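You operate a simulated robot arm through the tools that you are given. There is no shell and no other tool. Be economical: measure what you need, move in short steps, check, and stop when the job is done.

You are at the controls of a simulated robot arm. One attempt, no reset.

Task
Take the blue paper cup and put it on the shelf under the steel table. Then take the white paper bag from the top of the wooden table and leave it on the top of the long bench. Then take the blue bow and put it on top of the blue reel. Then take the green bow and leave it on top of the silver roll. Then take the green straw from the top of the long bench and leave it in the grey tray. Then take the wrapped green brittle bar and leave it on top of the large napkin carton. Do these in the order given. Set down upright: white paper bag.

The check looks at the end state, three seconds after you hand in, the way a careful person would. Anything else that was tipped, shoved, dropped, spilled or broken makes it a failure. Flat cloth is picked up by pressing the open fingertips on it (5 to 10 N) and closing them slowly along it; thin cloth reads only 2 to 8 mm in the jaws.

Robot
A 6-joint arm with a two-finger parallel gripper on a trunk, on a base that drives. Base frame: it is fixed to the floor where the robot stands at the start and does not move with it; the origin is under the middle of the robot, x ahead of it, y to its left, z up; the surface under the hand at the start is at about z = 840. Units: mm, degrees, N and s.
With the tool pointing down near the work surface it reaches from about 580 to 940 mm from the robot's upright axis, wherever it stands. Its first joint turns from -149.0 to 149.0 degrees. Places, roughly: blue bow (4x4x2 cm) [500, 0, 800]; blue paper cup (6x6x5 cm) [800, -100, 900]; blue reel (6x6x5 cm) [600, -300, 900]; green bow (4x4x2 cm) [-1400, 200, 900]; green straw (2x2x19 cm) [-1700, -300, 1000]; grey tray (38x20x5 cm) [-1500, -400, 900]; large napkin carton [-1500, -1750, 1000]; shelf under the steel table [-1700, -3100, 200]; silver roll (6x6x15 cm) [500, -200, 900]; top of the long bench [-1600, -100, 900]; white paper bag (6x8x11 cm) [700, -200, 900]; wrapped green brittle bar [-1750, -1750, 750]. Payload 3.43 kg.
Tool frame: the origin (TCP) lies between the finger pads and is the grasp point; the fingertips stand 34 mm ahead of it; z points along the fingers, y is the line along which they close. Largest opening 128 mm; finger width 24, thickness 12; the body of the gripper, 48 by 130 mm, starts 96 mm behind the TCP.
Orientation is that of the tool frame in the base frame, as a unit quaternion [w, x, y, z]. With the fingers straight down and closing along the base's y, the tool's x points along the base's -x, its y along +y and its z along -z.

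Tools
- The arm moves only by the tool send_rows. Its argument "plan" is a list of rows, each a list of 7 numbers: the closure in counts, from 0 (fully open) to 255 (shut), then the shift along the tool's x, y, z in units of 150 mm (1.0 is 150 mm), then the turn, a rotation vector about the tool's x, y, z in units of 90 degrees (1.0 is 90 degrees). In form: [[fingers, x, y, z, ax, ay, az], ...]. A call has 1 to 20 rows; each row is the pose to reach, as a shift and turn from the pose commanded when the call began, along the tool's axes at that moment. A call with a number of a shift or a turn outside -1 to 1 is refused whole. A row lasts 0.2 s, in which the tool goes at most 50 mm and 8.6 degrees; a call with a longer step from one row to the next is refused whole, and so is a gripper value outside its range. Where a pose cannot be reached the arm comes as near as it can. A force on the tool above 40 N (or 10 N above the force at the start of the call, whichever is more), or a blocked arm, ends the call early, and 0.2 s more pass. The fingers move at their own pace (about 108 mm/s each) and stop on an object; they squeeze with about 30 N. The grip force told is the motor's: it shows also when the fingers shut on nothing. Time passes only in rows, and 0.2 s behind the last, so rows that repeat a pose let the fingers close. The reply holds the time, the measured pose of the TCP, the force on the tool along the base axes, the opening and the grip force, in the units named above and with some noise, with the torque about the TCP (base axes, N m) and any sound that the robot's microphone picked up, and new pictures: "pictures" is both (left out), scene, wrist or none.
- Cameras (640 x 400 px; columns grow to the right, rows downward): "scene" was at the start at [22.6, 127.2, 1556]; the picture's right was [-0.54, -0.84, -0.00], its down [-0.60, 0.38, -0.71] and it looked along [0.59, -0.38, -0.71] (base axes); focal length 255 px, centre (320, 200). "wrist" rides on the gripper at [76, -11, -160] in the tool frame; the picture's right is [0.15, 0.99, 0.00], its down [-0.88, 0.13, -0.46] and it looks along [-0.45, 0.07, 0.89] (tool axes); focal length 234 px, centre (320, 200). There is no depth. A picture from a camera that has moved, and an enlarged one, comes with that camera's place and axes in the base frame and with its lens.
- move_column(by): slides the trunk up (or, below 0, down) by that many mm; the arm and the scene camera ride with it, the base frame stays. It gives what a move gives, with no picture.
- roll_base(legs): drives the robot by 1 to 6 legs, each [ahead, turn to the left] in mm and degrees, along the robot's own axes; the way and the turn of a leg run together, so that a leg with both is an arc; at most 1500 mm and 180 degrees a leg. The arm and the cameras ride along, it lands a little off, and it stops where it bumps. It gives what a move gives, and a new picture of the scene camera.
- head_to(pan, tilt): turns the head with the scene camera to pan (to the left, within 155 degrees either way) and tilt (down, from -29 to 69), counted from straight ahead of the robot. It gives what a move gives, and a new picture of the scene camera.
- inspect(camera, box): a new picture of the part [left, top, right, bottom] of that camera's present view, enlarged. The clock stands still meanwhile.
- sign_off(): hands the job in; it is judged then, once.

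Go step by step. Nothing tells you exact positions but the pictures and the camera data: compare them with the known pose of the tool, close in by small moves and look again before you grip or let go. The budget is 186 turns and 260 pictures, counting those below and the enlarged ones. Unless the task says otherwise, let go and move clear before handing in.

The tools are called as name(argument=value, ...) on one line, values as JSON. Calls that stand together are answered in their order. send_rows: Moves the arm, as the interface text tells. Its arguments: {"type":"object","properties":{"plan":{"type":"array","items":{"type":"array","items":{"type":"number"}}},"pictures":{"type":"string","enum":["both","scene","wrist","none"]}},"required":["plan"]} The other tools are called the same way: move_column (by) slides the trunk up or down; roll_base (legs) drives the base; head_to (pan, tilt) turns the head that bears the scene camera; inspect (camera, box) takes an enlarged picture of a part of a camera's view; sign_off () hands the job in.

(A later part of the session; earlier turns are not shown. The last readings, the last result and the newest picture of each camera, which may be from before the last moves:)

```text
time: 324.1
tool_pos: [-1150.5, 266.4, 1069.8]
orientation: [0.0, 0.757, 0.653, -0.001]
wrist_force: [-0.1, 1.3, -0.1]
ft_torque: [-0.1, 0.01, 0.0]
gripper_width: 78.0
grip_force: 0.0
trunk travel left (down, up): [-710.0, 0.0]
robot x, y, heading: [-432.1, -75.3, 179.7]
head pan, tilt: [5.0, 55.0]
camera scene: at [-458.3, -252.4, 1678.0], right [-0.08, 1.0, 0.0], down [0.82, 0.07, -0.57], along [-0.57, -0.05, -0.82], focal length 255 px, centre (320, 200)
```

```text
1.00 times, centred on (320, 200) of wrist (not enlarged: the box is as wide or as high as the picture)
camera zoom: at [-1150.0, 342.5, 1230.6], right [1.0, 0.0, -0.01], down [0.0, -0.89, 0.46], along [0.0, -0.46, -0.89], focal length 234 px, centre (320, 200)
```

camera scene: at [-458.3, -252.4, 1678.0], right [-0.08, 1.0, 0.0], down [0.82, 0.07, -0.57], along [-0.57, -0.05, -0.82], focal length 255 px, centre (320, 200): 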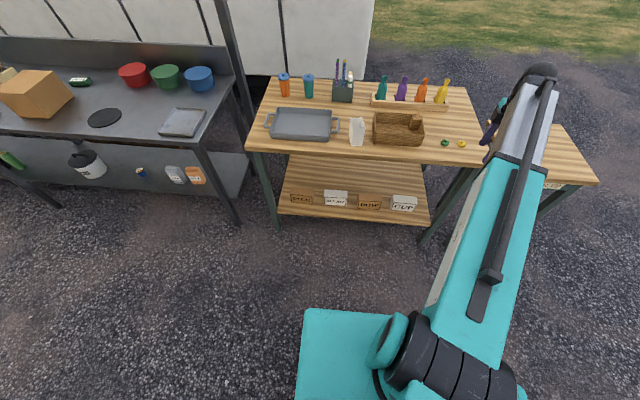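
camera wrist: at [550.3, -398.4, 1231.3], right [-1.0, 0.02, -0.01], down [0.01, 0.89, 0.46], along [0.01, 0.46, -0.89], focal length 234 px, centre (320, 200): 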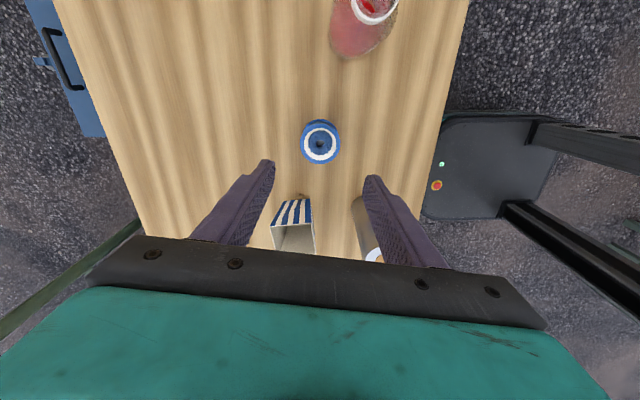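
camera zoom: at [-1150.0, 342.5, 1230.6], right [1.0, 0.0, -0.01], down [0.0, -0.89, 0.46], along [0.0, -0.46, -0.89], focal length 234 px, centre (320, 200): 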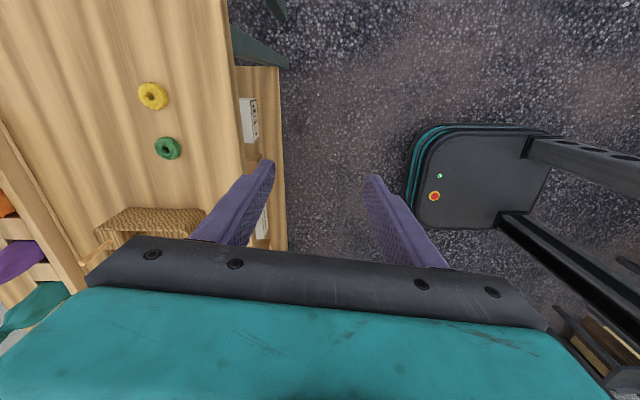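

roll_base(legs=[[237, 0]])

inspect(camera="wrist", box=[0, 0, 640, 400])

```text
time: 326.0
tool_pos: [-1391.9, 267.6, 1070.2]
orientation: [-0.003, 0.757, 0.653, -0.002]
wrist_force: [-1.2, -0.1, -1.4]
ft_torque: [0.0, -0.02, -0.02]
gripper_width: 77.8
grip_force: 0.1
trunk travel left (down, up): [-710.0, 0.0]
robot x, y, heading: [-671.0, -76.9, 179.9]
head pan, tilt: [5.0, 55.0]
camera scene: at [-698.4, -252.6, 1677.7], right [-0.08, 1.0, 0.0], down [0.82, 0.07, -0.57], along [-0.57, -0.05, -0.82], focal length 255 px, centre (320, 200)
```

scene: 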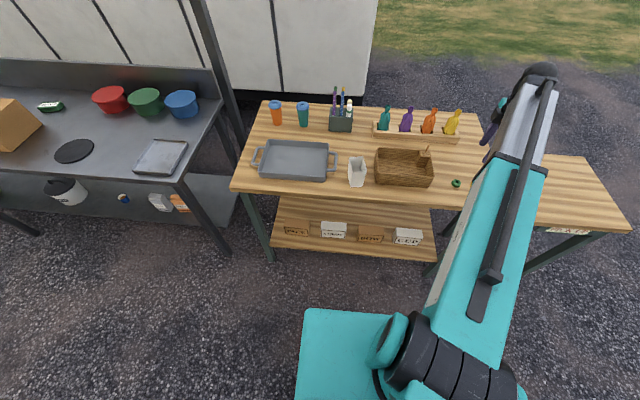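

```text
1.00 times, centred on (320, 200) of wrist (not enlarged: the box is as wide or as high as the picture)
camera zoom: at [-1389.7, 343.0, 1230.5], right [1.0, 0.0, 0.0], down [0.0, -0.89, 0.46], along [0.0, -0.46, -0.89], focal length 234 px, centre (320, 200)
```

zoom: 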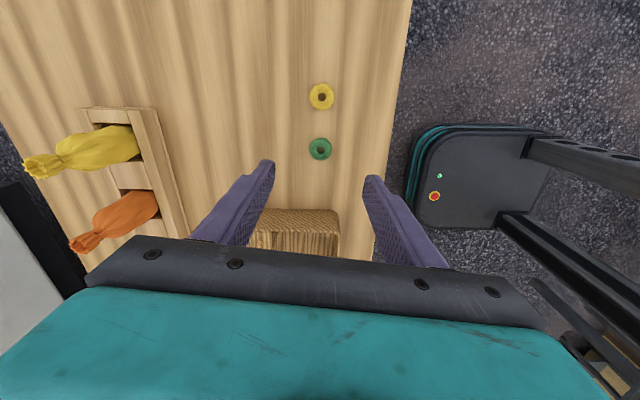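

send_rows(plan=[[100, -0.07, 0.015, 0.1, 0, 0, 0], [100, -0.143, 0.033, 0.3, 0, 0, 0], [100, -0.143, 0.033, 0.5, 0, 0, 0], [100, -0.143, 0.033, 0.7, 0, 0, 0], [100, -0.143, 0.033, 0.87, 0, 0, 0], [100, -0.143, 0.033, 0.87, 0, 0, 0]], pictures="wrist")

```text
time: 327.4
tool_pos: [-1388.4, 247.1, 939.0]
orientation: [-0.002, 0.757, 0.654, -0.002]
wrist_force: [-0.5, -0.5, 0.6]
ft_torque: [0.02, -0.02, 0.01]
gripper_width: 77.7
grip_force: 0.1
trunk travel left (down, up): [-710.0, 0.0]
robot x, y, heading: [-666.9, -75.0, 179.9]
head pan, tilt: [5.0, 55.0]
camera wrist: at [-1387.5, 322.0, 1099.8], right [1.0, 0.0, -0.01], down [0.0, -0.89, 0.45], along [-0.01, -0.45, -0.89], focal length 234 px, centre (320, 200)
```

wrist: 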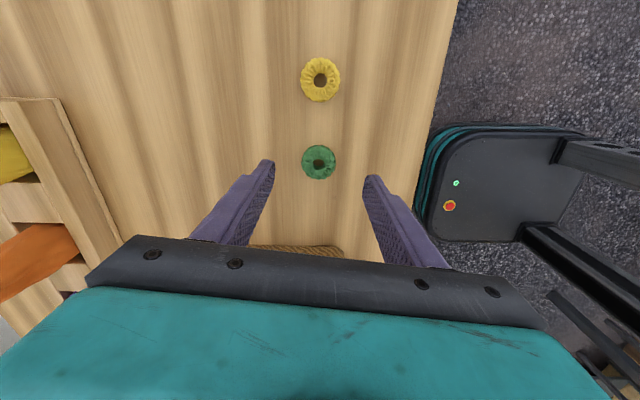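

send_rows(plan=[[100, 0.015, -0.01, 0.1, 0, 0, 0], [100, 0.015, -0.01, 0.2, 0, 0, 0], [100, 0.015, -0.01, 0.265, 0, 0, 0], [100, 0.015, -0.01, 0.265, 0, 0, 0]], pictures="wrist")

send_rows(plan=[[140, 0, 0, 0, 0, 0, 0], [175, 0, 0, 0, 0, 0, 0], [255, 0, 0, 0, 0, 0, 0], [255, 0, 0, 0, 0, 0, 0], [255, 0, 0, 0, 0, 0, 0]], pictures="none")

send_rows(plan=[[255, 0, 0, -0.05, 0, 0, 0], [255, 0, 0, -0.15, 0, 0, 0], [255, 0, 0, -0.3, 0, 0, 0], [255, 0, 0, -0.45, 0, 0, 0], [255, 0, 0, -0.6, 0, 0, 0], [255, 0, 0, -0.8, 0, 0, 0], [255, 0, 0, -1.0, 0, 0, 0], [255, 0, 0, -1.0, 0, 0, 0]], pictures="wrist")

```text
time: 328.4
tool_pos: [-1388.6, 249.0, 900.3]
orientation: [-0.001, 0.757, 0.654, -0.002]
wrist_force: [0.8, -0.7, -0.5]
ft_torque: [0.0, -0.01, 0.0]
gripper_width: 77.5
grip_force: 0.1
trunk travel left (down, up): [-710.0, 0.0]
robot x, y, heading: [-664.7, -78.8, 179.6]
head pan, tilt: [5.0, 55.0]
camera wrist: at [-1389.0, 324.1, 1060.1], right [1.0, 0.0, -0.01], down [0.0, -0.89, 0.46], along [0.0, -0.46, -0.89], focal length 234 px, centre (320, 200)
```

wrist: 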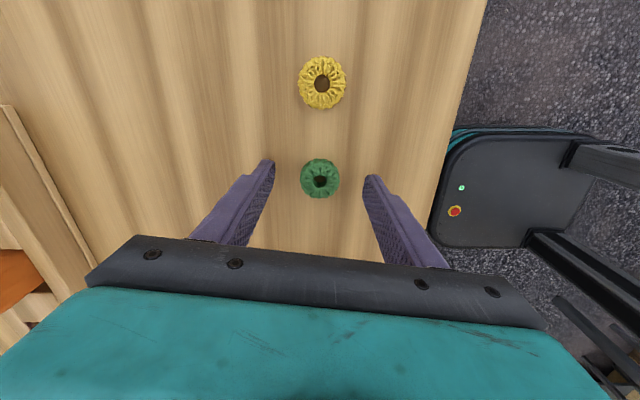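

```text
time: 329.6
tool_pos: [-1389.4, 247.8, 900.4]
orientation: [-0.002, 0.757, 0.654, -0.002]
wrist_force: [0.1, -0.1, -0.1]
ft_torque: [0.0, 0.0, -0.02]
gripper_width: 27.9
grip_force: 29.7
trunk travel left (down, up): [-710.0, 0.0]
robot x, y, heading: [-670.1, -74.4, 179.7]
head pan, tilt: [5.0, 55.0]
```

```text
time: 331.4
tool_pos: [-1391.1, 247.2, 1049.4]
orientation: [-0.002, 0.757, 0.654, -0.002]
wrist_force: [0.4, 0.5, 0.9]
ft_torque: [-0.02, -0.04, 0.01]
gripper_width: 27.9
grip_force: 30.1
trunk travel left (down, up): [-710.0, 0.0]
robot x, y, heading: [-669.2, -72.9, 179.5]
head pan, tilt: [5.0, 55.0]
camera wrist: at [-1390.3, 322.8, 1210.4], right [1.0, 0.0, -0.01], down [0.0, -0.89, 0.46], along [0.0, -0.46, -0.89], focal length 234 px, centre (320, 200)
```

wrist: 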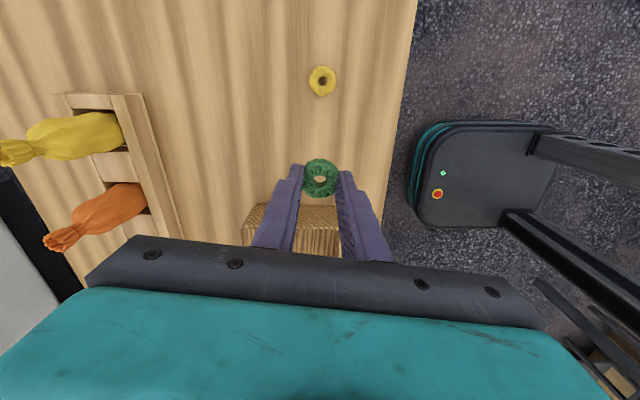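

Got the green bow. I'll raise it and centre the arm before driving back to the silver roll.

send_rows(plan=[[255, 0, 0, -0.2, 0, 0, 0], [255, -0.1, 0.01, -0.4, 0, 0, 0], [255, -0.3, 0.04, -0.4, 0, 0, 0], [255, -0.5, 0.07, -0.4, 0, 0, 0], [255, -0.7, 0.1, -0.4, 0, 0, 0], [255, -0.9, 0.13, -0.4, 0, 0, 0], [255, -1.0, 0.15, -0.4, 0, 0, 0]], pictures="none")

roll_base(legs=[[-240, 0]])

roll_base(legs=[[0, 30], [0, 30], [0, 30], [0, 30], [0, 30], [0, 30]])

inspect(camera="wrist", box=[0, 0, 640, 400])

```text
time: 333.0
tool_pos: [-1389.3, 95.0, 1108.3]
orientation: [-0.001, 0.757, 0.653, -0.003]
wrist_force: [0.6, 0.1, 0.1]
ft_torque: [0.02, 0.04, 0.01]
gripper_width: 28.0
grip_force: 30.3
trunk travel left (down, up): [-710.0, 0.0]
robot x, y, heading: [-668.8, -74.6, 179.6]
head pan, tilt: [5.0, 55.0]
```

```text
time: 335.0
tool_pos: [-1147.4, 93.1, 1109.4]
orientation: [-0.002, 0.756, 0.655, -0.002]
wrist_force: [0.0, -0.5, 0.3]
ft_torque: [-0.06, 0.02, -0.04]
gripper_width: 28.1
grip_force: 29.4
trunk travel left (down, up): [-710.0, 0.0]
robot x, y, heading: [-426.4, -74.9, 179.7]
head pan, tilt: [5.0, 55.0]
camera scene: at [-454.4, -254.0, 1677.8], right [-0.08, 1.0, 0.0], down [0.82, 0.07, -0.57], along [-0.57, -0.05, -0.82], focal length 255 px, centre (320, 200)
```

scene: 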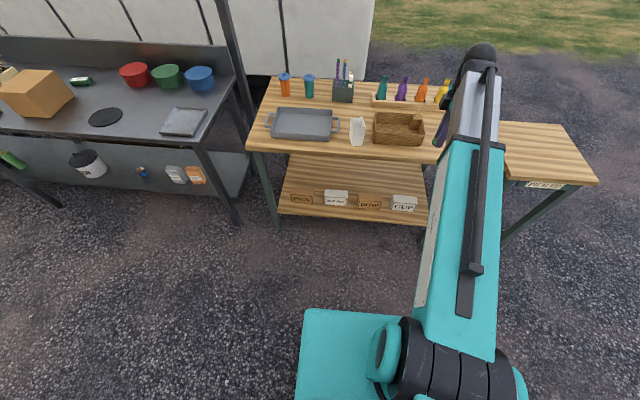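

```text
time: 347.2
tool_pos: [300.5, -228.9, 1109.1]
orientation: [0.002, -0.665, 0.747, -0.002]
wrist_force: [-0.4, -0.3, -0.5]
ft_torque: [0.07, 0.02, -0.02]
gripper_width: 28.8
grip_force: 29.8
trunk travel left (down, up): [-710.0, 0.0]
robot x, y, heading: [-429.1, -26.3, 0.6]
head pan, tilt: [5.0, 55.0]
camera scene: at [-401.4, 150.3, 1677.9], right [0.1, -1.0, 0.0], down [-0.82, -0.08, -0.57], along [0.57, 0.06, -0.82], focal length 255 px, centre (320, 200)
```

scene: 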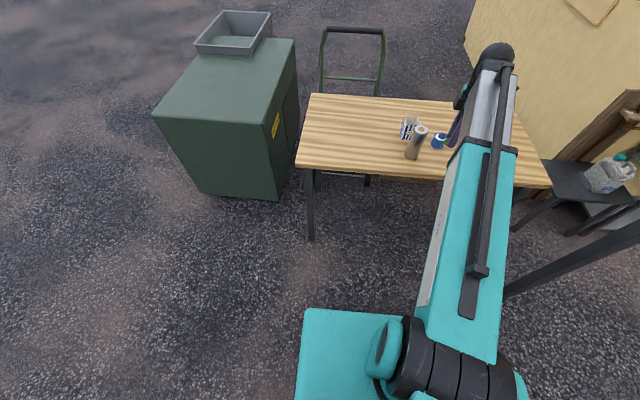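

```text
1.00 times, centred on (320, 200) of wrist (not enlarged: the box is as wide or as high as the picture)
camera zoom: at [301.6, -305.1, 1269.0], right [-1.0, -0.03, 0.0], down [-0.03, 0.89, 0.46], along [-0.01, 0.46, -0.89], focal length 234 px, centre (320, 200)
```

zoom: 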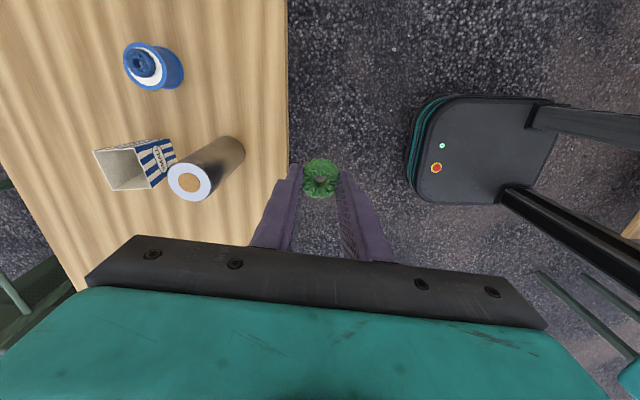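

roll_base(legs=[[163, 0]])

inspect(camera="wrist", box=[0, 0, 640, 400])

```text
time: 348.7
tool_pos: [465.7, -228.1, 1108.8]
orientation: [0.001, -0.664, 0.748, -0.001]
wrist_force: [0.7, 0.3, -0.4]
ft_torque: [0.01, 0.03, 0.0]
gripper_width: 28.9
grip_force: 30.2
trunk travel left (down, up): [-710.0, 0.0]
robot x, y, heading: [-262.5, -22.2, 0.5]
head pan, tilt: [5.0, 55.0]
camera scene: at [-235.0, 152.5, 1677.7], right [0.09, -1.0, 0.0], down [-0.82, -0.08, -0.57], along [0.57, 0.05, -0.82], focal length 255 px, centre (320, 200)
```

scene: 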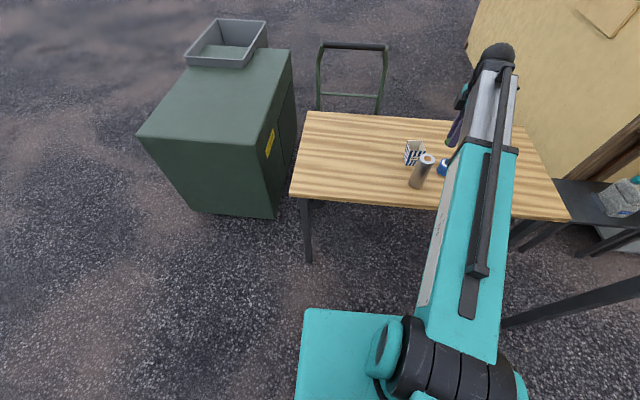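

```text
1.00 times, centred on (320, 200) of wrist (not enlarged: the box is as wide or as high as the picture)
camera zoom: at [466.6, -305.9, 1268.8], right [-1.0, -0.03, 0.0], down [-0.03, 0.89, 0.46], along [-0.01, 0.46, -0.89], focal length 234 px, centre (320, 200)
```

zoom: 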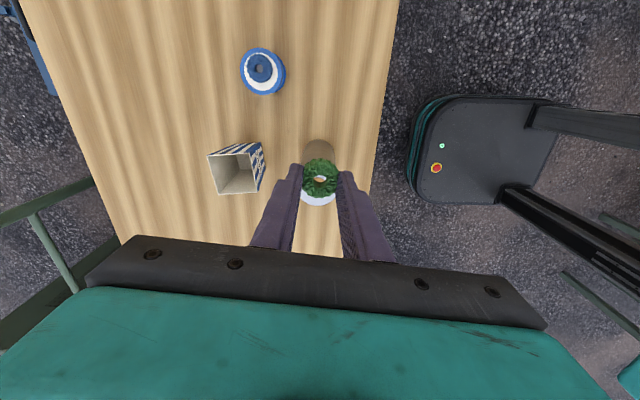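

send_rows(plan=[[255, -0.15, 0.018, 0, 0, 0, 0], [255, -0.311, 0.037, 0, 0, 0, 0], [255, -0.311, 0.037, 0.13, 0, 0, 0], [255, -0.311, 0.037, 0.26, 0, 0, 0], [255, -0.311, 0.037, 0.39, 0, 0, 0], [255, -0.311, 0.037, 0.39, 0, 0, 0]], pictures="both")

```text
time: 350.1
tool_pos: [465.0, -183.5, 1049.5]
orientation: [0.002, -0.663, 0.748, -0.001]
wrist_force: [-0.7, -0.3, 0.4]
ft_torque: [0.01, -0.01, -0.01]
gripper_width: 29.2
grip_force: 30.1
trunk travel left (down, up): [-710.0, 0.0]
robot x, y, heading: [-259.6, -20.9, 0.4]
head pan, tilt: [5.0, 55.0]
camera scene: at [-236.6, 152.6, 1677.7], right [0.09, -1.0, 0.0], down [-0.82, -0.08, -0.57], along [0.57, 0.05, -0.82], focal length 255 px, centre (320, 200)
camera wrist: at [465.0, -259.9, 1210.2], right [-1.0, -0.03, -0.01], down [-0.03, 0.89, 0.46], along [-0.01, 0.46, -0.89], focal length 234 px, centre (320, 200)
```

scene: 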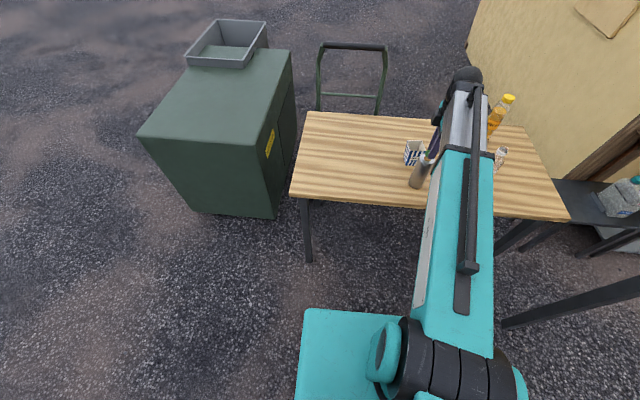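
wrist: 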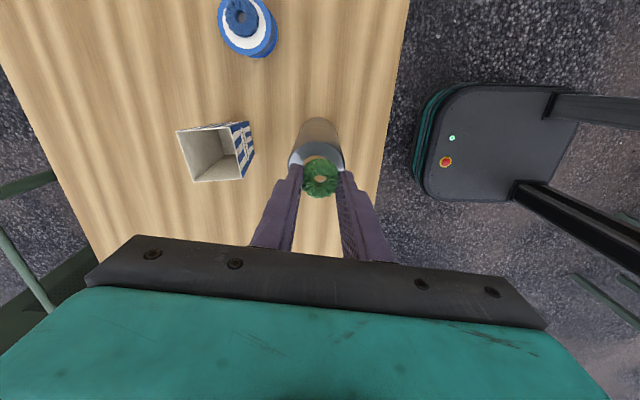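

inspect(camera="wrist", box=[260, 100, 380, 220])

```text
3.33 times, centred on (320, 160) of wrist
camera zoom: at [465.0, -259.9, 1210.2], right [-1.0, -0.03, -0.01], down [-0.03, 0.89, 0.46], along [-0.01, 0.46, -0.89], focal length 781 px, centre (320, 333)
```

zoom: 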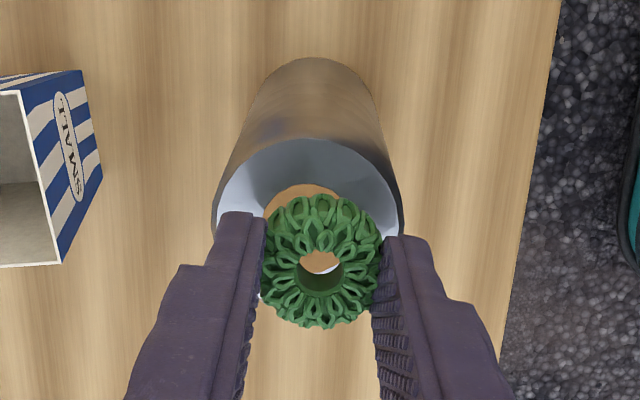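

send_rows(plan=[[255, -0.017, -0.028, 0.04, 0, 0, 0], [255, -0.017, -0.028, 0.08, 0, 0, 0], [255, -0.017, -0.028, 0.11, 0, 0, 0], [255, -0.017, -0.028, 0.13, 0, 0, 0], [255, -0.017, -0.028, 0.14, 0, 0, 0], [255, -0.017, -0.028, 0.14, 0, 0, 0]], pictures="wrist")

send_rows(plan=[[255, 0, 0, 0.006, 0, 0, 0], [255, 0, 0, 0.012, 0, 0, 0], [255, 0, 0, 0.018, 0, 0, 0], [255, 0, 0, 0.024, 0, 0, 0]], pictures="none")

```text
time: 351.5
tool_pos: [469.3, -181.5, 1030.2]
orientation: [0.002, -0.663, 0.748, -0.002]
wrist_force: [0.7, 0.9, 1.3]
ft_torque: [0.04, 0.0, -0.04]
gripper_width: 29.5
grip_force: 30.2
trunk travel left (down, up): [-710.0, 0.0]
robot x, y, heading: [-259.7, -21.5, 0.5]
head pan, tilt: [5.0, 55.0]
camera wrist: at [469.9, -257.1, 1190.3], right [-1.0, -0.03, -0.01], down [-0.03, 0.89, 0.46], along [-0.01, 0.46, -0.89], focal length 234 px, centre (320, 200)
```

wrist: 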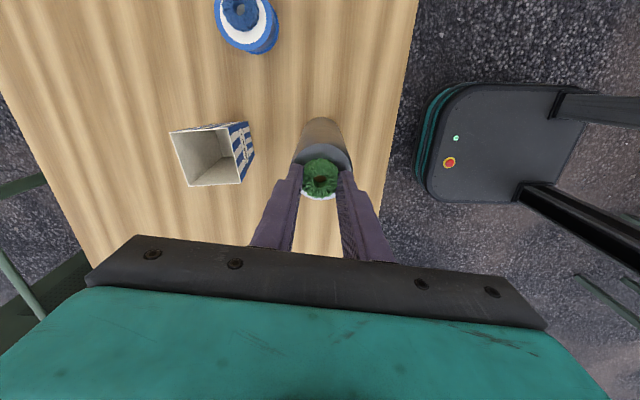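

```text
time: 352.5
tool_pos: [469.2, -179.1, 1026.3]
orientation: [0.003, -0.663, 0.748, -0.003]
wrist_force: [3.1, -0.4, 21.5]
ft_torque: [0.04, -0.05, -0.04]
gripper_width: 29.1
grip_force: 29.9
trunk travel left (down, up): [-710.0, 0.0]
robot x, y, heading: [-260.5, -21.8, 0.2]
head pan, tilt: [5.0, 55.0]
```

send_rows(plan=[[255, 0, 0, -0.008, 0, 0, 0], [255, 0, 0, -0.013, 0, 0, 0], [192, 0, 0, -0.013, 0, 0, 0], [180, 0, 0, -0.013, 0, 0, 0], [160, 0, 0, -0.013, 0, 0, 0], [140, 0, 0, -0.013, 0, 0, 0], [140, 0, 0, -0.013, 0, 0, 0]], pictures="wrist")

send_rows(plan=[[140, 0, 0, -0.08, 0, 0, 0], [140, 0, 0, -0.25, 0, 0, 0], [140, 0, 0, -0.45, 0, 0, 0], [140, 0, 0, -0.65, 0, 0, 0], [140, 0, 0, -0.65, 0, 0, 0]], pictures="wrist")

```text
time: 354.1
tool_pos: [469.7, -180.2, 1027.5]
orientation: [0.002, -0.663, 0.749, -0.002]
wrist_force: [-1.1, 0.6, 0.2]
ft_torque: [0.02, 0.01, 0.01]
gripper_width: 57.7
grip_force: 0.0
trunk travel left (down, up): [-710.0, 0.0]
robot x, y, heading: [-259.9, -20.6, 0.2]
head pan, tilt: [5.0, 55.0]
camera wrist: at [470.2, -257.1, 1188.3], right [-1.0, -0.03, -0.01], down [-0.03, 0.89, 0.46], along [-0.01, 0.46, -0.89], focal length 234 px, centre (320, 200)
```

wrist: 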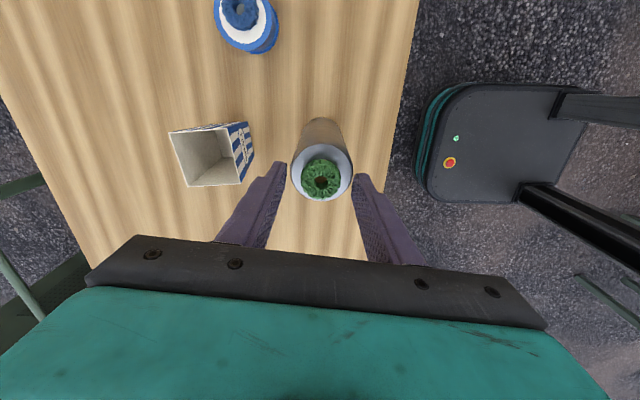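

```text
time: 355.3
tool_pos: [467.3, -179.4, 1125.0]
orientation: [0.002, -0.663, 0.749, -0.001]
wrist_force: [-0.2, -0.3, -0.5]
ft_torque: [-0.01, 0.0, 0.01]
gripper_width: 57.8
grip_force: 0.2
trunk travel left (down, up): [-710.0, 0.0]
robot x, y, heading: [-261.5, -25.0, 0.4]
head pan, tilt: [5.0, 55.0]
camera wrist: at [469.4, -256.8, 1285.0], right [-1.0, -0.03, 0.0], down [-0.03, 0.89, 0.46], along [-0.01, 0.46, -0.89], focal length 234 px, centre (320, 200)
```

wrist: 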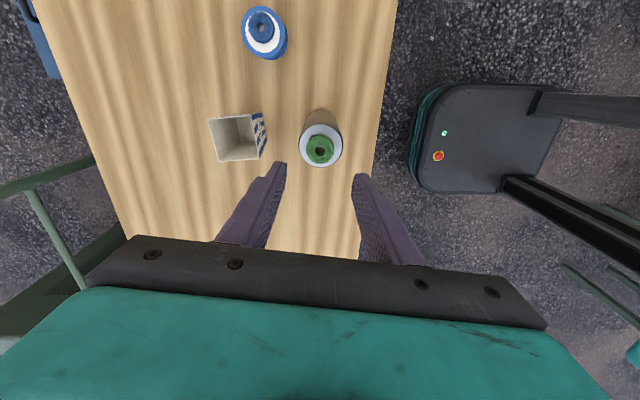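

The green bow rests on the roll. Next is the green straw, so I'm returning to the bench.

roll_base(legs=[[-170, 0]])

roll_base(legs=[[0, -30], [0, -30], [0, -30], [0, -30], [0, -30], [0, -30]])

head_to(pan=0, tilt=40)

```text
time: 356.9
tool_pos: [299.7, -180.3, 1124.7]
orientation: [0.002, -0.664, 0.748, -0.002]
wrist_force: [-0.5, 0.2, 0.4]
ft_torque: [-0.03, 0.01, 0.01]
gripper_width: 57.9
grip_force: 0.0
trunk travel left (down, up): [-710.0, 0.0]
robot x, y, heading: [-427.2, -27.5, 0.4]
head pan, tilt: [5.0, 55.0]
camera scene: at [-406.7, 151.5, 1677.8], right [0.09, -1.0, 0.0], down [-0.81, -0.08, -0.57], along [0.57, 0.05, -0.82], focal length 255 px, centre (320, 200)
```

scene: 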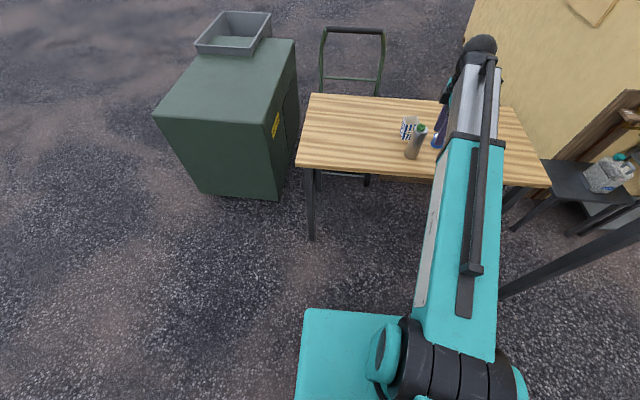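

```text
time: 369.0
tool_pos: [-1158.7, 128.0, 1123.9]
orientation: [-0.002, 0.746, 0.665, -0.002]
wrist_force: [0.0, -0.8, 0.2]
ft_torque: [0.05, -0.05, 0.0]
gripper_width: 57.7
grip_force: 0.1
trunk travel left (down, up): [-710.0, 0.0]
robot x, y, heading: [-428.4, 31.7, -178.8]
head pan, tilt: [5.0, 55.0]
camera scene: at [-452.1, -146.9, 1677.7], right [-0.11, 0.99, 0.0], down [0.81, 0.09, -0.57], along [-0.57, -0.06, -0.82], focal length 255 px, centre (320, 200)
```

scene: 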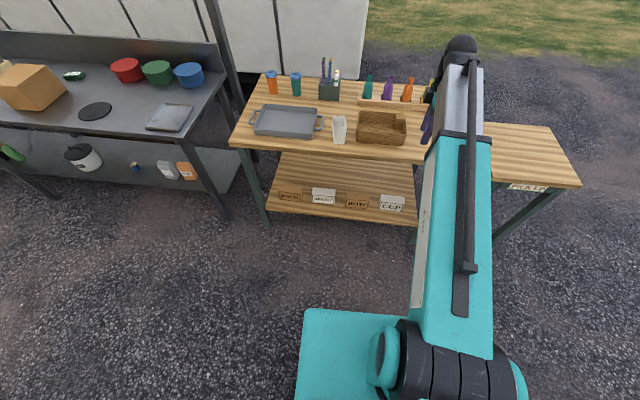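

```text
time: 369.8
tool_pos: [-1158.7, 128.6, 1124.4]
orientation: [-0.002, 0.746, 0.665, -0.002]
wrist_force: [-0.7, -0.4, 0.3]
ft_torque: [0.0, 0.01, -0.02]
gripper_width: 57.6
grip_force: 0.1
trunk travel left (down, up): [-710.0, 0.0]
robot x, y, heading: [-429.9, 32.6, -178.7]
head pan, tilt: [0.0, 40.0]
camera scene: at [-465.0, -139.7, 1698.4], right [-0.02, 1.0, 0.0], down [0.64, 0.02, -0.77], along [-0.77, -0.02, -0.64], focal length 255 px, centre (320, 200)
```

scene: 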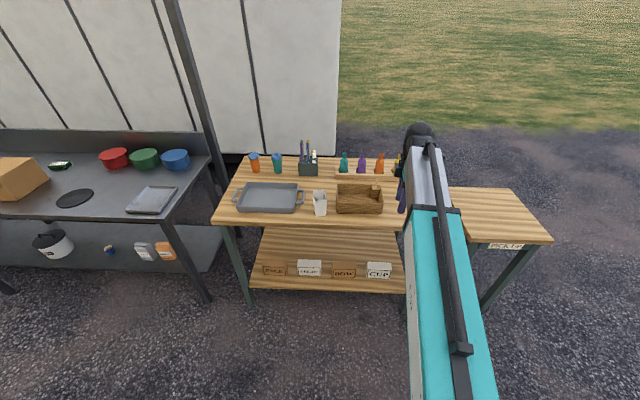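

roll_base(legs=[[0, 12], [420, 0]])

inspect(camera="wrist", box=[0, 0, 640, 400])

```text
time: 373.7
tool_pos: [-1583.3, -123.8, 1124.1]
orientation: [-0.002, 0.675, 0.738, -0.002]
wrist_force: [0.1, -0.6, -0.8]
ft_torque: [-0.01, -0.04, 0.02]
gripper_width: 58.0
grip_force: 0.0
trunk travel left (down, up): [-710.0, 0.0]
robot x, y, heading: [-848.6, -69.7, -166.6]
head pan, tilt: [0.0, 40.0]
camera scene: at [-850.0, -241.2, 1698.4], right [-0.23, 0.97, 0.0], down [0.63, 0.15, -0.77], along [-0.74, -0.18, -0.64], focal length 255 px, centre (320, 200)
```

scene: 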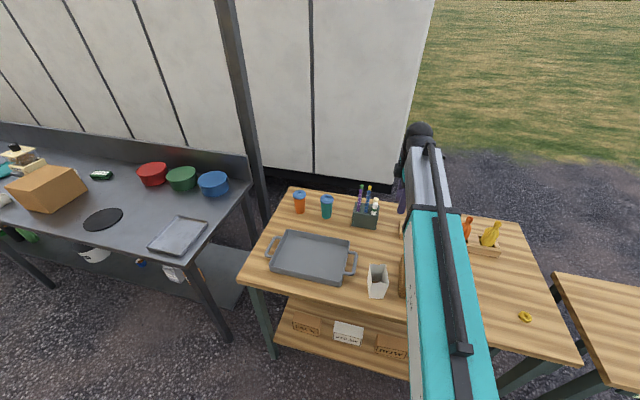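

```text
1.00 times, centred on (320, 200) of wrist (not enlarged: the box is as wide or as high as the picture)
camera zoom: at [-1601.0, -49.1, 1284.4], right [0.97, 0.24, 0.0], down [0.21, -0.86, 0.46], along [0.1, -0.44, -0.89], focal length 234 px, centre (320, 200)
```

zoom: 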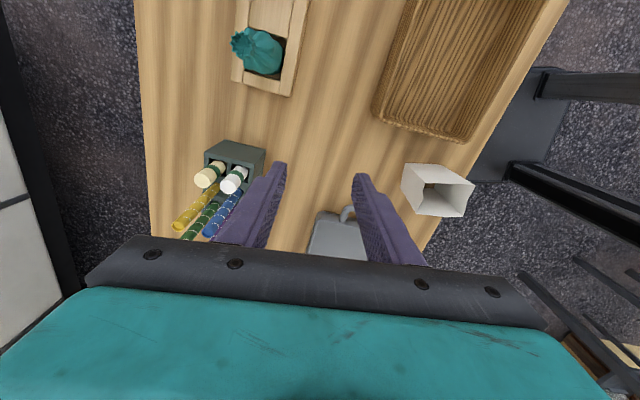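

inspect(camera="scene", box=[340, 170, 400, 230])

send_rows(plan=[[140, 0.02, 0, -0.2, 0, 0, -0.09], [140, 0.02, 0, -0.3, 0, 0, -0.18], [140, 0, 0, -0.3, 0, 0, -0.27], [140, -0.05, 0, -0.3, 0, 0, -0.36], [140, -0.1, 0, -0.3, 0, 0, -0.45], [140, -0.15, 0, -0.3, 0, 0, -0.54], [140, -0.2, 0, -0.3, 0, 0, -0.63], [140, -0.2, 0, -0.3, 0, 0, -0.72], [140, -0.2, 0, -0.3, 0, 0, -0.8], [140, -0.2, 0, -0.3, 0, 0, -0.8]], pictures="wrist")

```text
6.67 times, centred on (370, 200) of scene
camera zoom: at [-850.0, -241.2, 1698.4], right [-0.23, 0.97, 0.0], down [0.63, 0.15, -0.77], along [-0.74, -0.18, -0.64], focal length 1698 px, centre (-13, 200)
```

zoom: 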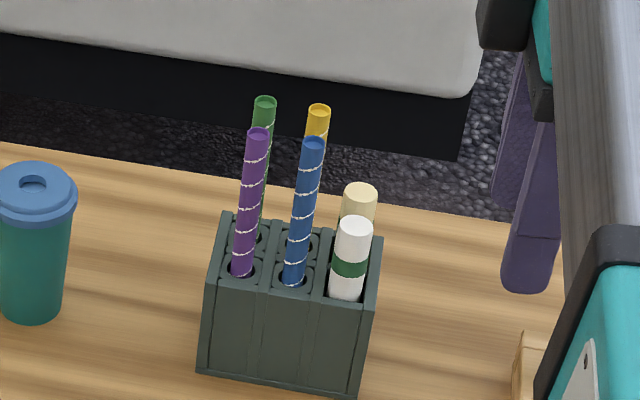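

```text
time: 375.9
tool_pos: [-1579.4, -153.3, 1169.8]
orientation: [-0.003, 0.11, 0.994, -0.001]
wrist_force: [0.0, 0.4, -1.3]
ft_torque: [-0.01, 0.03, -0.05]
gripper_width: 57.7
grip_force: 0.0
trunk travel left (down, up): [-710.0, 0.0]
robot x, y, heading: [-846.9, -65.1, -166.6]
head pan, tilt: [0.0, 40.0]
camera wrist: at [-1655.5, -147.8, 1330.6], right [0.07, 1.0, 0.0], down [0.89, -0.07, 0.45], along [0.45, -0.03, -0.89], focal length 234 px, centre (320, 200)
```

wrist: 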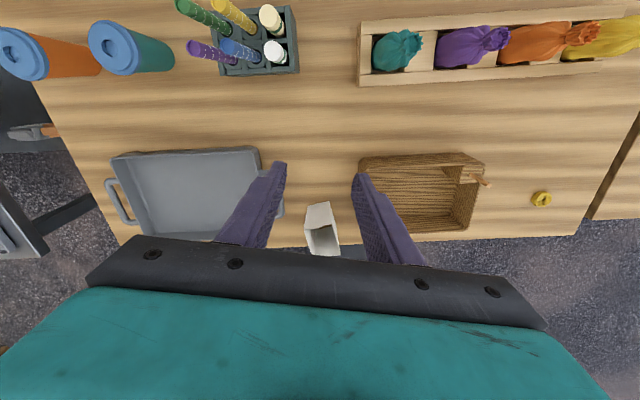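

roll_base(legs=[[40, 0]])

send_rows(plan=[[140, 0.1, -0.15, 0, 0, 0, -0.05], [140, 0.2, -0.3, 0, 0, 0, -0.1], [140, 0.3, -0.45, 0, 0, 0, -0.14], [140, 0.4, -0.6, 0, 0, 0, -0.14], [140, 0.5, -0.75, 0, 0, 0, -0.14], [140, 0.607, -0.888, 0, 0, 0, -0.14], [140, 0.607, -0.888, 0.1, 0, 0, -0.14], [140, 0.607, -0.888, 0.1, 0, 0, -0.14]], pictures="wrist")

```text
time: 376.8
tool_pos: [-1619.2, -163.2, 1169.5]
orientation: [-0.001, 0.111, 0.994, -0.001]
wrist_force: [-1.2, 0.4, 0.0]
ft_torque: [-0.02, -0.02, 0.0]
gripper_width: 57.6
grip_force: 0.0
trunk travel left (down, up): [-710.0, 0.0]
robot x, y, heading: [-888.8, -76.5, -166.5]
head pan, tilt: [0.0, 40.0]
camera scene: at [-890.4, -250.8, 1698.3], right [-0.23, 0.97, 0.0], down [0.63, 0.15, -0.77], along [-0.74, -0.18, -0.64], focal length 255 px, centre (320, 200)
```

scene: 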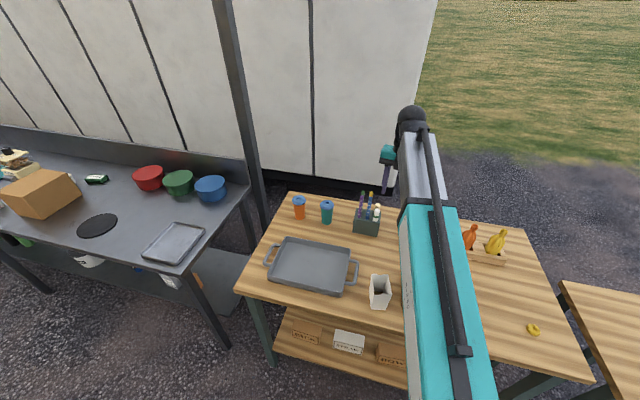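

```text
time: 378.6
tool_pos: [-1736.4, -271.6, 1154.5]
orientation: [-0.003, 0.001, 1.0, -0.001]
wrist_force: [-0.2, 0.5, 0.7]
ft_torque: [-0.01, -0.02, 0.02]
gripper_width: 57.7
grip_force: 0.0
trunk travel left (down, up): [-710.0, 0.0]
robot x, y, heading: [-888.5, -78.8, -166.5]
head pan, tilt: [0.0, 40.0]
camera wrist: at [-1812.2, -283.7, 1316.0], right [-0.14, 0.99, 0.0], down [0.88, 0.13, 0.45], along [0.45, 0.07, -0.89], focal length 234 px, centre (320, 200)
```

wrist: 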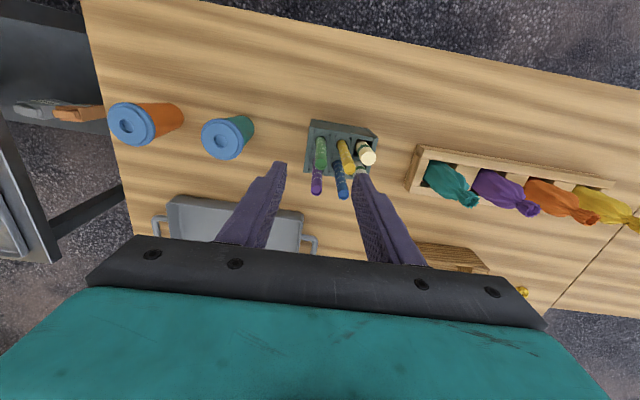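

inspect(camera="wrist", box=[280, 110, 400, 210])

```text
4.00 times, centred on (340, 160) of wrist
camera zoom: at [-1812.2, -283.7, 1316.0], right [-0.14, 0.99, 0.0], down [0.88, 0.13, 0.45], along [0.45, 0.07, -0.89], focal length 937 px, centre (240, 360)
```

zoom: 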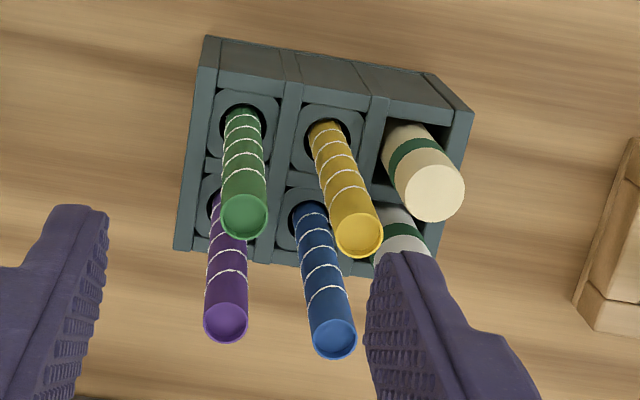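

send_rows(plan=[[207, -0.03, 0.012, 0.1, 0, 0, 0], [207, -0.063, 0.024, 0.25, 0, 0, 0], [207, -0.063, 0.024, 0.38, 0, 0, 0], [207, -0.063, 0.024, 0.38, 0, 0, 0]], pictures="none")

inspect(camera="wrist", box=[260, 120, 380, 220])

```text
time: 379.6
tool_pos: [-1726.7, -269.8, 1098.0]
orientation: [-0.002, 0.002, 1.0, 0.0]
wrist_force: [0.1, -0.3, 1.3]
ft_torque: [0.01, 0.02, 0.01]
gripper_width: 24.0
grip_force: 0.1
trunk travel left (down, up): [-710.0, 0.0]
robot x, y, heading: [-888.0, -75.4, -166.6]
head pan, tilt: [0.0, 40.0]
```

```text
4.00 times, centred on (320, 170) of wrist
camera zoom: at [-1802.1, -280.5, 1259.2], right [-0.14, 0.99, 0.0], down [0.88, 0.13, 0.45], along [0.45, 0.07, -0.89], focal length 937 px, centre (320, 320)
```

zoom: 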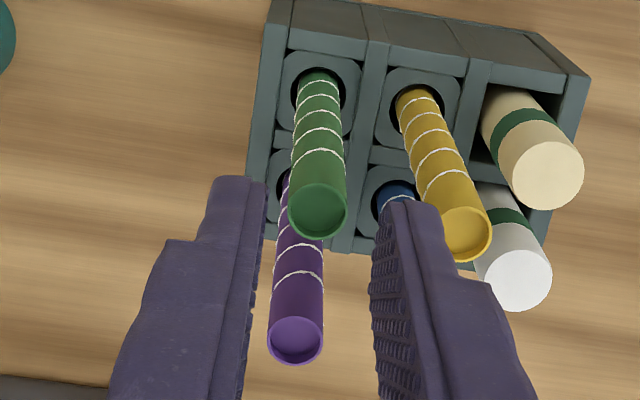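

send_rows(plan=[[214, -0.011, 0.005, 0, 0, 0, 0], [214, -0.011, 0.005, 0.04, 0, 0, 0], [214, -0.011, 0.005, 0.08, 0, 0, 0], [214, -0.011, 0.005, 0.12, 0, 0, 0], [214, -0.011, 0.005, 0.16, 0, 0, 0], [214, -0.011, 0.005, 0.16, 0, 0, 0]], pictures="none")

inspect(camera="wrist", box=[260, 120, 380, 220])

```text
time: 381.0
tool_pos: [-1727.0, -269.3, 1074.9]
orientation: [-0.002, 0.002, 1.0, 0.0]
wrist_force: [-0.6, -0.2, -0.2]
ft_torque: [0.03, -0.02, -0.01]
gripper_width: 20.4
grip_force: 0.1
trunk travel left (down, up): [-710.0, 0.0]
robot x, y, heading: [-889.8, -77.2, -166.5]
head pan, tilt: [0.0, 40.0]
```

```text
4.00 times, centred on (320, 170) of wrist
camera zoom: at [-1802.1, -279.8, 1234.5], right [-0.14, 0.99, 0.0], down [0.88, 0.13, 0.45], along [0.45, 0.07, -0.89], focal length 937 px, centre (320, 320)
```

zoom: 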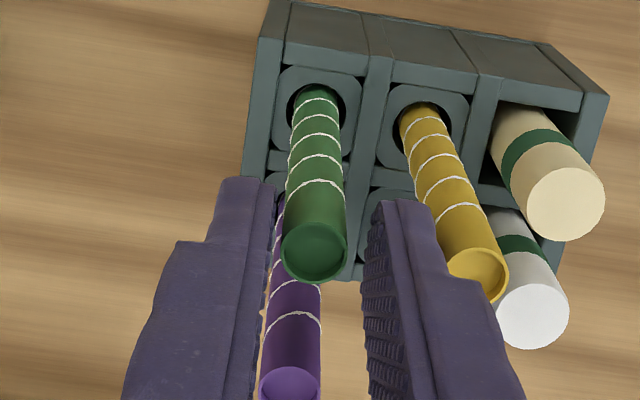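

send_rows(plan=[[214, 0, 0, 0.05, 0, 0, 0], [214, 0, 0, 0.1, 0, 0, 0], [214, 0, 0, 0.15, 0, 0, 0], [214, 0, 0, 0.19, 0, 0, 0], [214, 0, 0, 0.19, 0, 0, 0], [230, 0, 0, 0.19, 0, 0, 0], [255, 0, 0, 0.19, 0, 0, 0], [255, 0, 0, 0.19, 0, 0, 0]], pictures="none")

inspect(camera="wrist", box=[260, 120, 380, 220])

```text
time: 382.8
tool_pos: [-1726.3, -268.6, 1045.2]
orientation: [-0.002, 0.001, 1.0, 0.0]
wrist_force: [-0.1, -0.4, 1.1]
ft_torque: [0.04, 0.01, 0.02]
gripper_width: 5.4
grip_force: 30.0
trunk travel left (down, up): [-710.0, 0.0]
robot x, y, heading: [-887.4, -73.3, -166.7]
head pan, tilt: [0.0, 40.0]
```

```text
4.00 times, centred on (320, 170) of wrist
camera zoom: at [-1802.4, -279.8, 1206.5], right [-0.14, 0.99, 0.0], down [0.88, 0.13, 0.45], along [0.45, 0.07, -0.89], focal length 937 px, centre (320, 320)
```

zoom: 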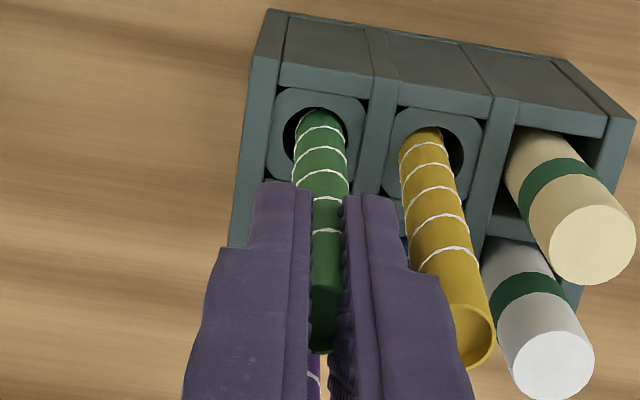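

send_rows(plan=[[255, 0, 0, -0.05, 0, 0, 0], [255, 0, 0, -0.12, 0, 0, 0], [255, 0, 0, -0.2, 0, 0, 0], [255, 0, 0, -0.3, 0, 0, 0], [255, 0, 0, -0.4, 0, 0, 0], [255, 0, 0, -0.5, 0, 0, 0], [255, 0, 0, -0.6, 0, 0, 0], [255, 0, 0, -0.7, 0, 0, 0], [255, 0, 0, -0.8, 0, 0, 0], [255, 0, 0, -0.9, 0, 0, 0], [255, 0, 0, -0.95, 0, 0, 0], [255, 0, 0, -0.95, 0, 0, 0]], pictures="wrist")

inspect(camera="scene", box=[260, 130, 440, 300])

```text
time: 385.4
tool_pos: [-1727.2, -268.6, 1188.8]
orientation: [-0.003, 0.002, 1.0, 0.0]
wrist_force: [0.8, 0.0, -0.6]
ft_torque: [0.0, 0.0, 0.04]
gripper_width: 11.4
grip_force: 29.9
trunk travel left (down, up): [-710.0, 0.0]
robot x, y, heading: [-887.6, -73.8, -166.6]
head pan, tilt: [0.0, 40.0]
camera wrist: at [-1801.8, -279.6, 1349.7], right [-0.14, 0.99, 0.0], down [0.88, 0.13, 0.45], along [0.45, 0.07, -0.89], focal length 234 px, centre (320, 200)
```

wrist: 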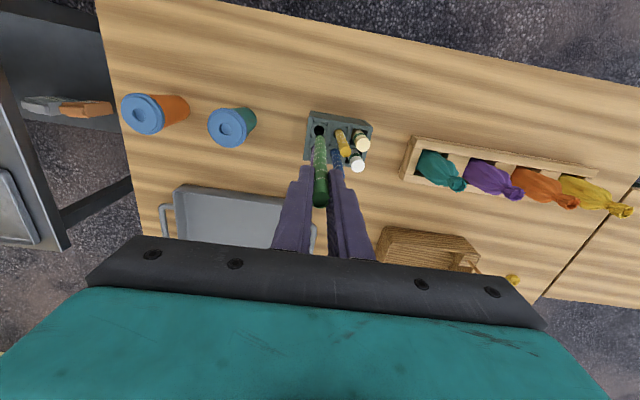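

```text
2.35 times, centred on (350, 215) of scene
camera zoom: at [-888.6, -250.4, 1698.4], right [-0.23, 0.97, 0.0], down [0.62, 0.15, -0.77], along [-0.74, -0.18, -0.64], focal length 599 px, centre (249, 165)
```

zoom: 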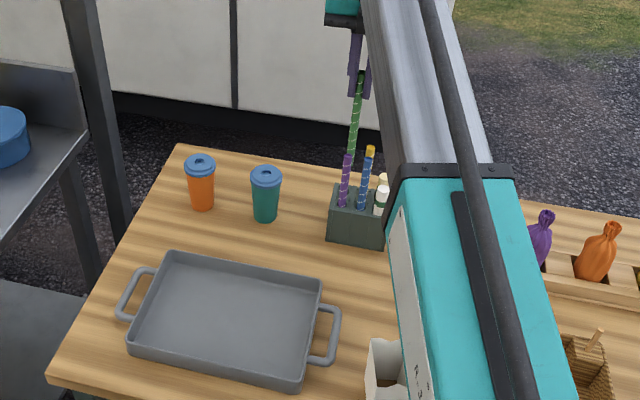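

The straw is out of the caddy. I'll slide it left clear of the purple straw, then reposition the base so it can be laid lengthwise into the tray.

send_rows(plan=[[255, 0, -0.1, -0.05, 0, 0, 0], [255, 0, -0.25, -0.1, 0, 0, 0], [255, 0, -0.4, -0.17, 0, 0, 0], [255, -0.1, -0.48, -0.17, 0, 0, 0], [255, -0.3, -0.48, -0.17, 0, 0, 0], [255, -0.5, -0.48, -0.17, 0, 0, 0], [255, -0.5, -0.48, -0.17, 0, 0, 0]], pictures="none")

roll_base(legs=[[-250, 0], [0, 33], [0, 34], [690, 0], [0, -40], [0, -40]])

inspect(camera="wrist", box=[0, 0, 640, 400])

```text
time: 387.0
tool_pos: [-1650.8, -340.3, 1213.2]
orientation: [-0.002, 0.001, 1.0, -0.001]
wrist_force: [-0.4, 0.3, -0.3]
ft_torque: [0.03, 0.0, -0.02]
gripper_width: 11.7
grip_force: 29.9
trunk travel left (down, up): [-710.0, 0.0]
robot x, y, heading: [-890.7, -75.5, -166.3]
head pan, tilt: [0.0, 40.0]
```

```text
time: 402.1
tool_pos: [-1561.4, -771.0, 1212.9]
orientation: [-0.002, 0.116, 0.993, 0.0]
wrist_force: [0.3, -1.2, -0.3]
ft_torque: [0.1, 0.02, -0.02]
gripper_width: 11.6
grip_force: 29.7
trunk travel left (down, up): [-710.0, 0.0]
robot x, y, heading: [-760.7, -660.1, -179.2]
head pan, tilt: [0.0, 40.0]
camera scene: at [-797.0, -836.5, 1698.2], right [-0.01, 1.0, 0.0], down [0.64, 0.01, -0.77], along [-0.77, -0.01, -0.64], focal length 255 px, centre (320, 200)
```

scene: 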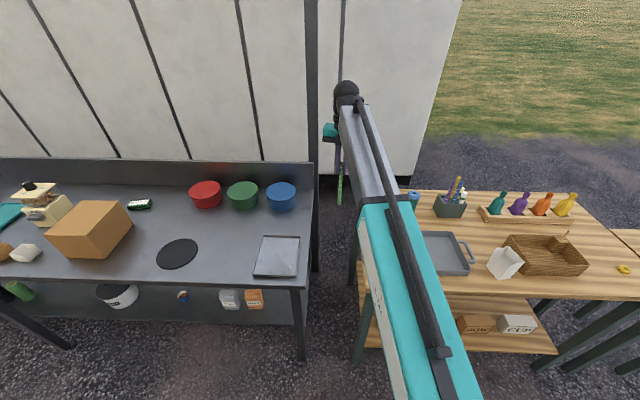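

```text
1.00 times, centred on (320, 200) of wrist (not enlarged: the box is as wide or as high as the picture)
camera zoom: at [-1637.0, -764.8, 1374.5], right [0.08, 1.0, 0.0], down [0.89, -0.08, 0.45], along [0.45, -0.04, -0.89], focal length 234 px, centre (320, 200)
```

zoom: 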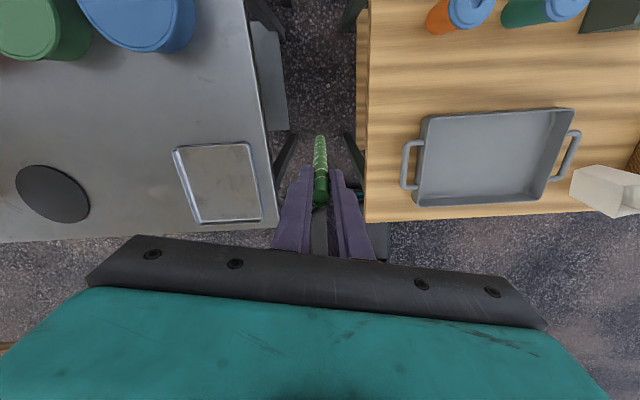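

send_rows(plan=[[255, -0.04, 0.19, 0, 0, 0, 0], [255, -0.08, 0.38, 0, 0, 0, 0], [255, -0.12, 0.57, 0, 0, 0, 0], [255, -0.16, 0.76, 0, 0, 0, 0], [255, -0.19, 0.94, 0, 0, 0, 0], [255, -0.19, 0.94, 0, 0, 0, 0]], pictures="none")

send_rows(plan=[[255, -0.02, 0.1, 0, 0, 0, 0.09], [255, -0.04, 0.2, 0, 0, 0, 0.18], [255, -0.06, 0.3, 0, 0, 0, 0.27], [255, -0.08, 0.4, 0, 0, 0, 0.36], [255, -0.1, 0.5, 0, 0, 0, 0.45], [255, -0.12, 0.6, 0, 0, 0, 0.54], [255, -0.14, 0.7, 0, 0, 0, 0.63], [255, -0.16, 0.8, 0, 0, 0, 0.72], [255, -0.19, 0.94, 0, 0, 0, 0.775], [255, -0.19, 0.94, 0, 0, 0, 0.775]], pictures="wrist")

```text
time: 403.5
tool_pos: [-1502.4, -638.1, 1213.7]
orientation: [-0.002, 0.115, 0.993, 0.001]
wrist_force: [-0.4, 0.1, -1.1]
ft_torque: [0.02, -0.01, 0.0]
gripper_width: 11.4
grip_force: 30.1
trunk travel left (down, up): [-710.0, 0.0]
robot x, y, heading: [-761.3, -664.1, -179.3]
head pan, tilt: [0.0, 40.0]
```

```text
time: 405.7
tool_pos: [-1440.5, -507.4, 1214.5]
orientation: [-0.002, 0.663, 0.749, -0.001]
wrist_force: [0.3, 0.8, 0.1]
ft_torque: [0.02, 0.01, -0.01]
gripper_width: 11.6
grip_force: 29.6
trunk travel left (down, up): [-710.0, 0.0]
robot x, y, heading: [-758.1, -662.0, -179.2]
head pan, tilt: [0.0, 40.0]
camera wrist: at [-1459.9, -433.8, 1374.2], right [0.96, 0.26, 0.0], down [0.24, -0.86, 0.45], along [0.12, -0.44, -0.89], focal length 234 px, centre (320, 200)
```

wrist: 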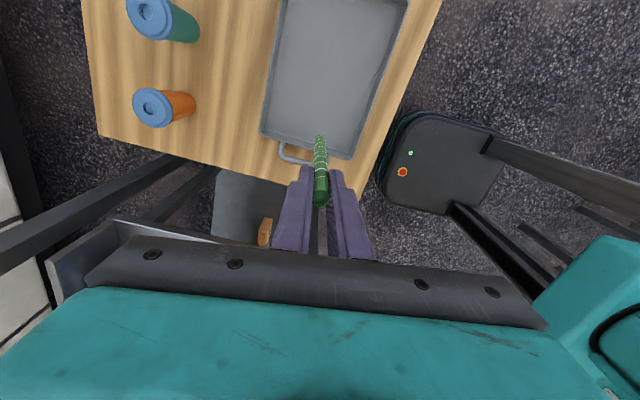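

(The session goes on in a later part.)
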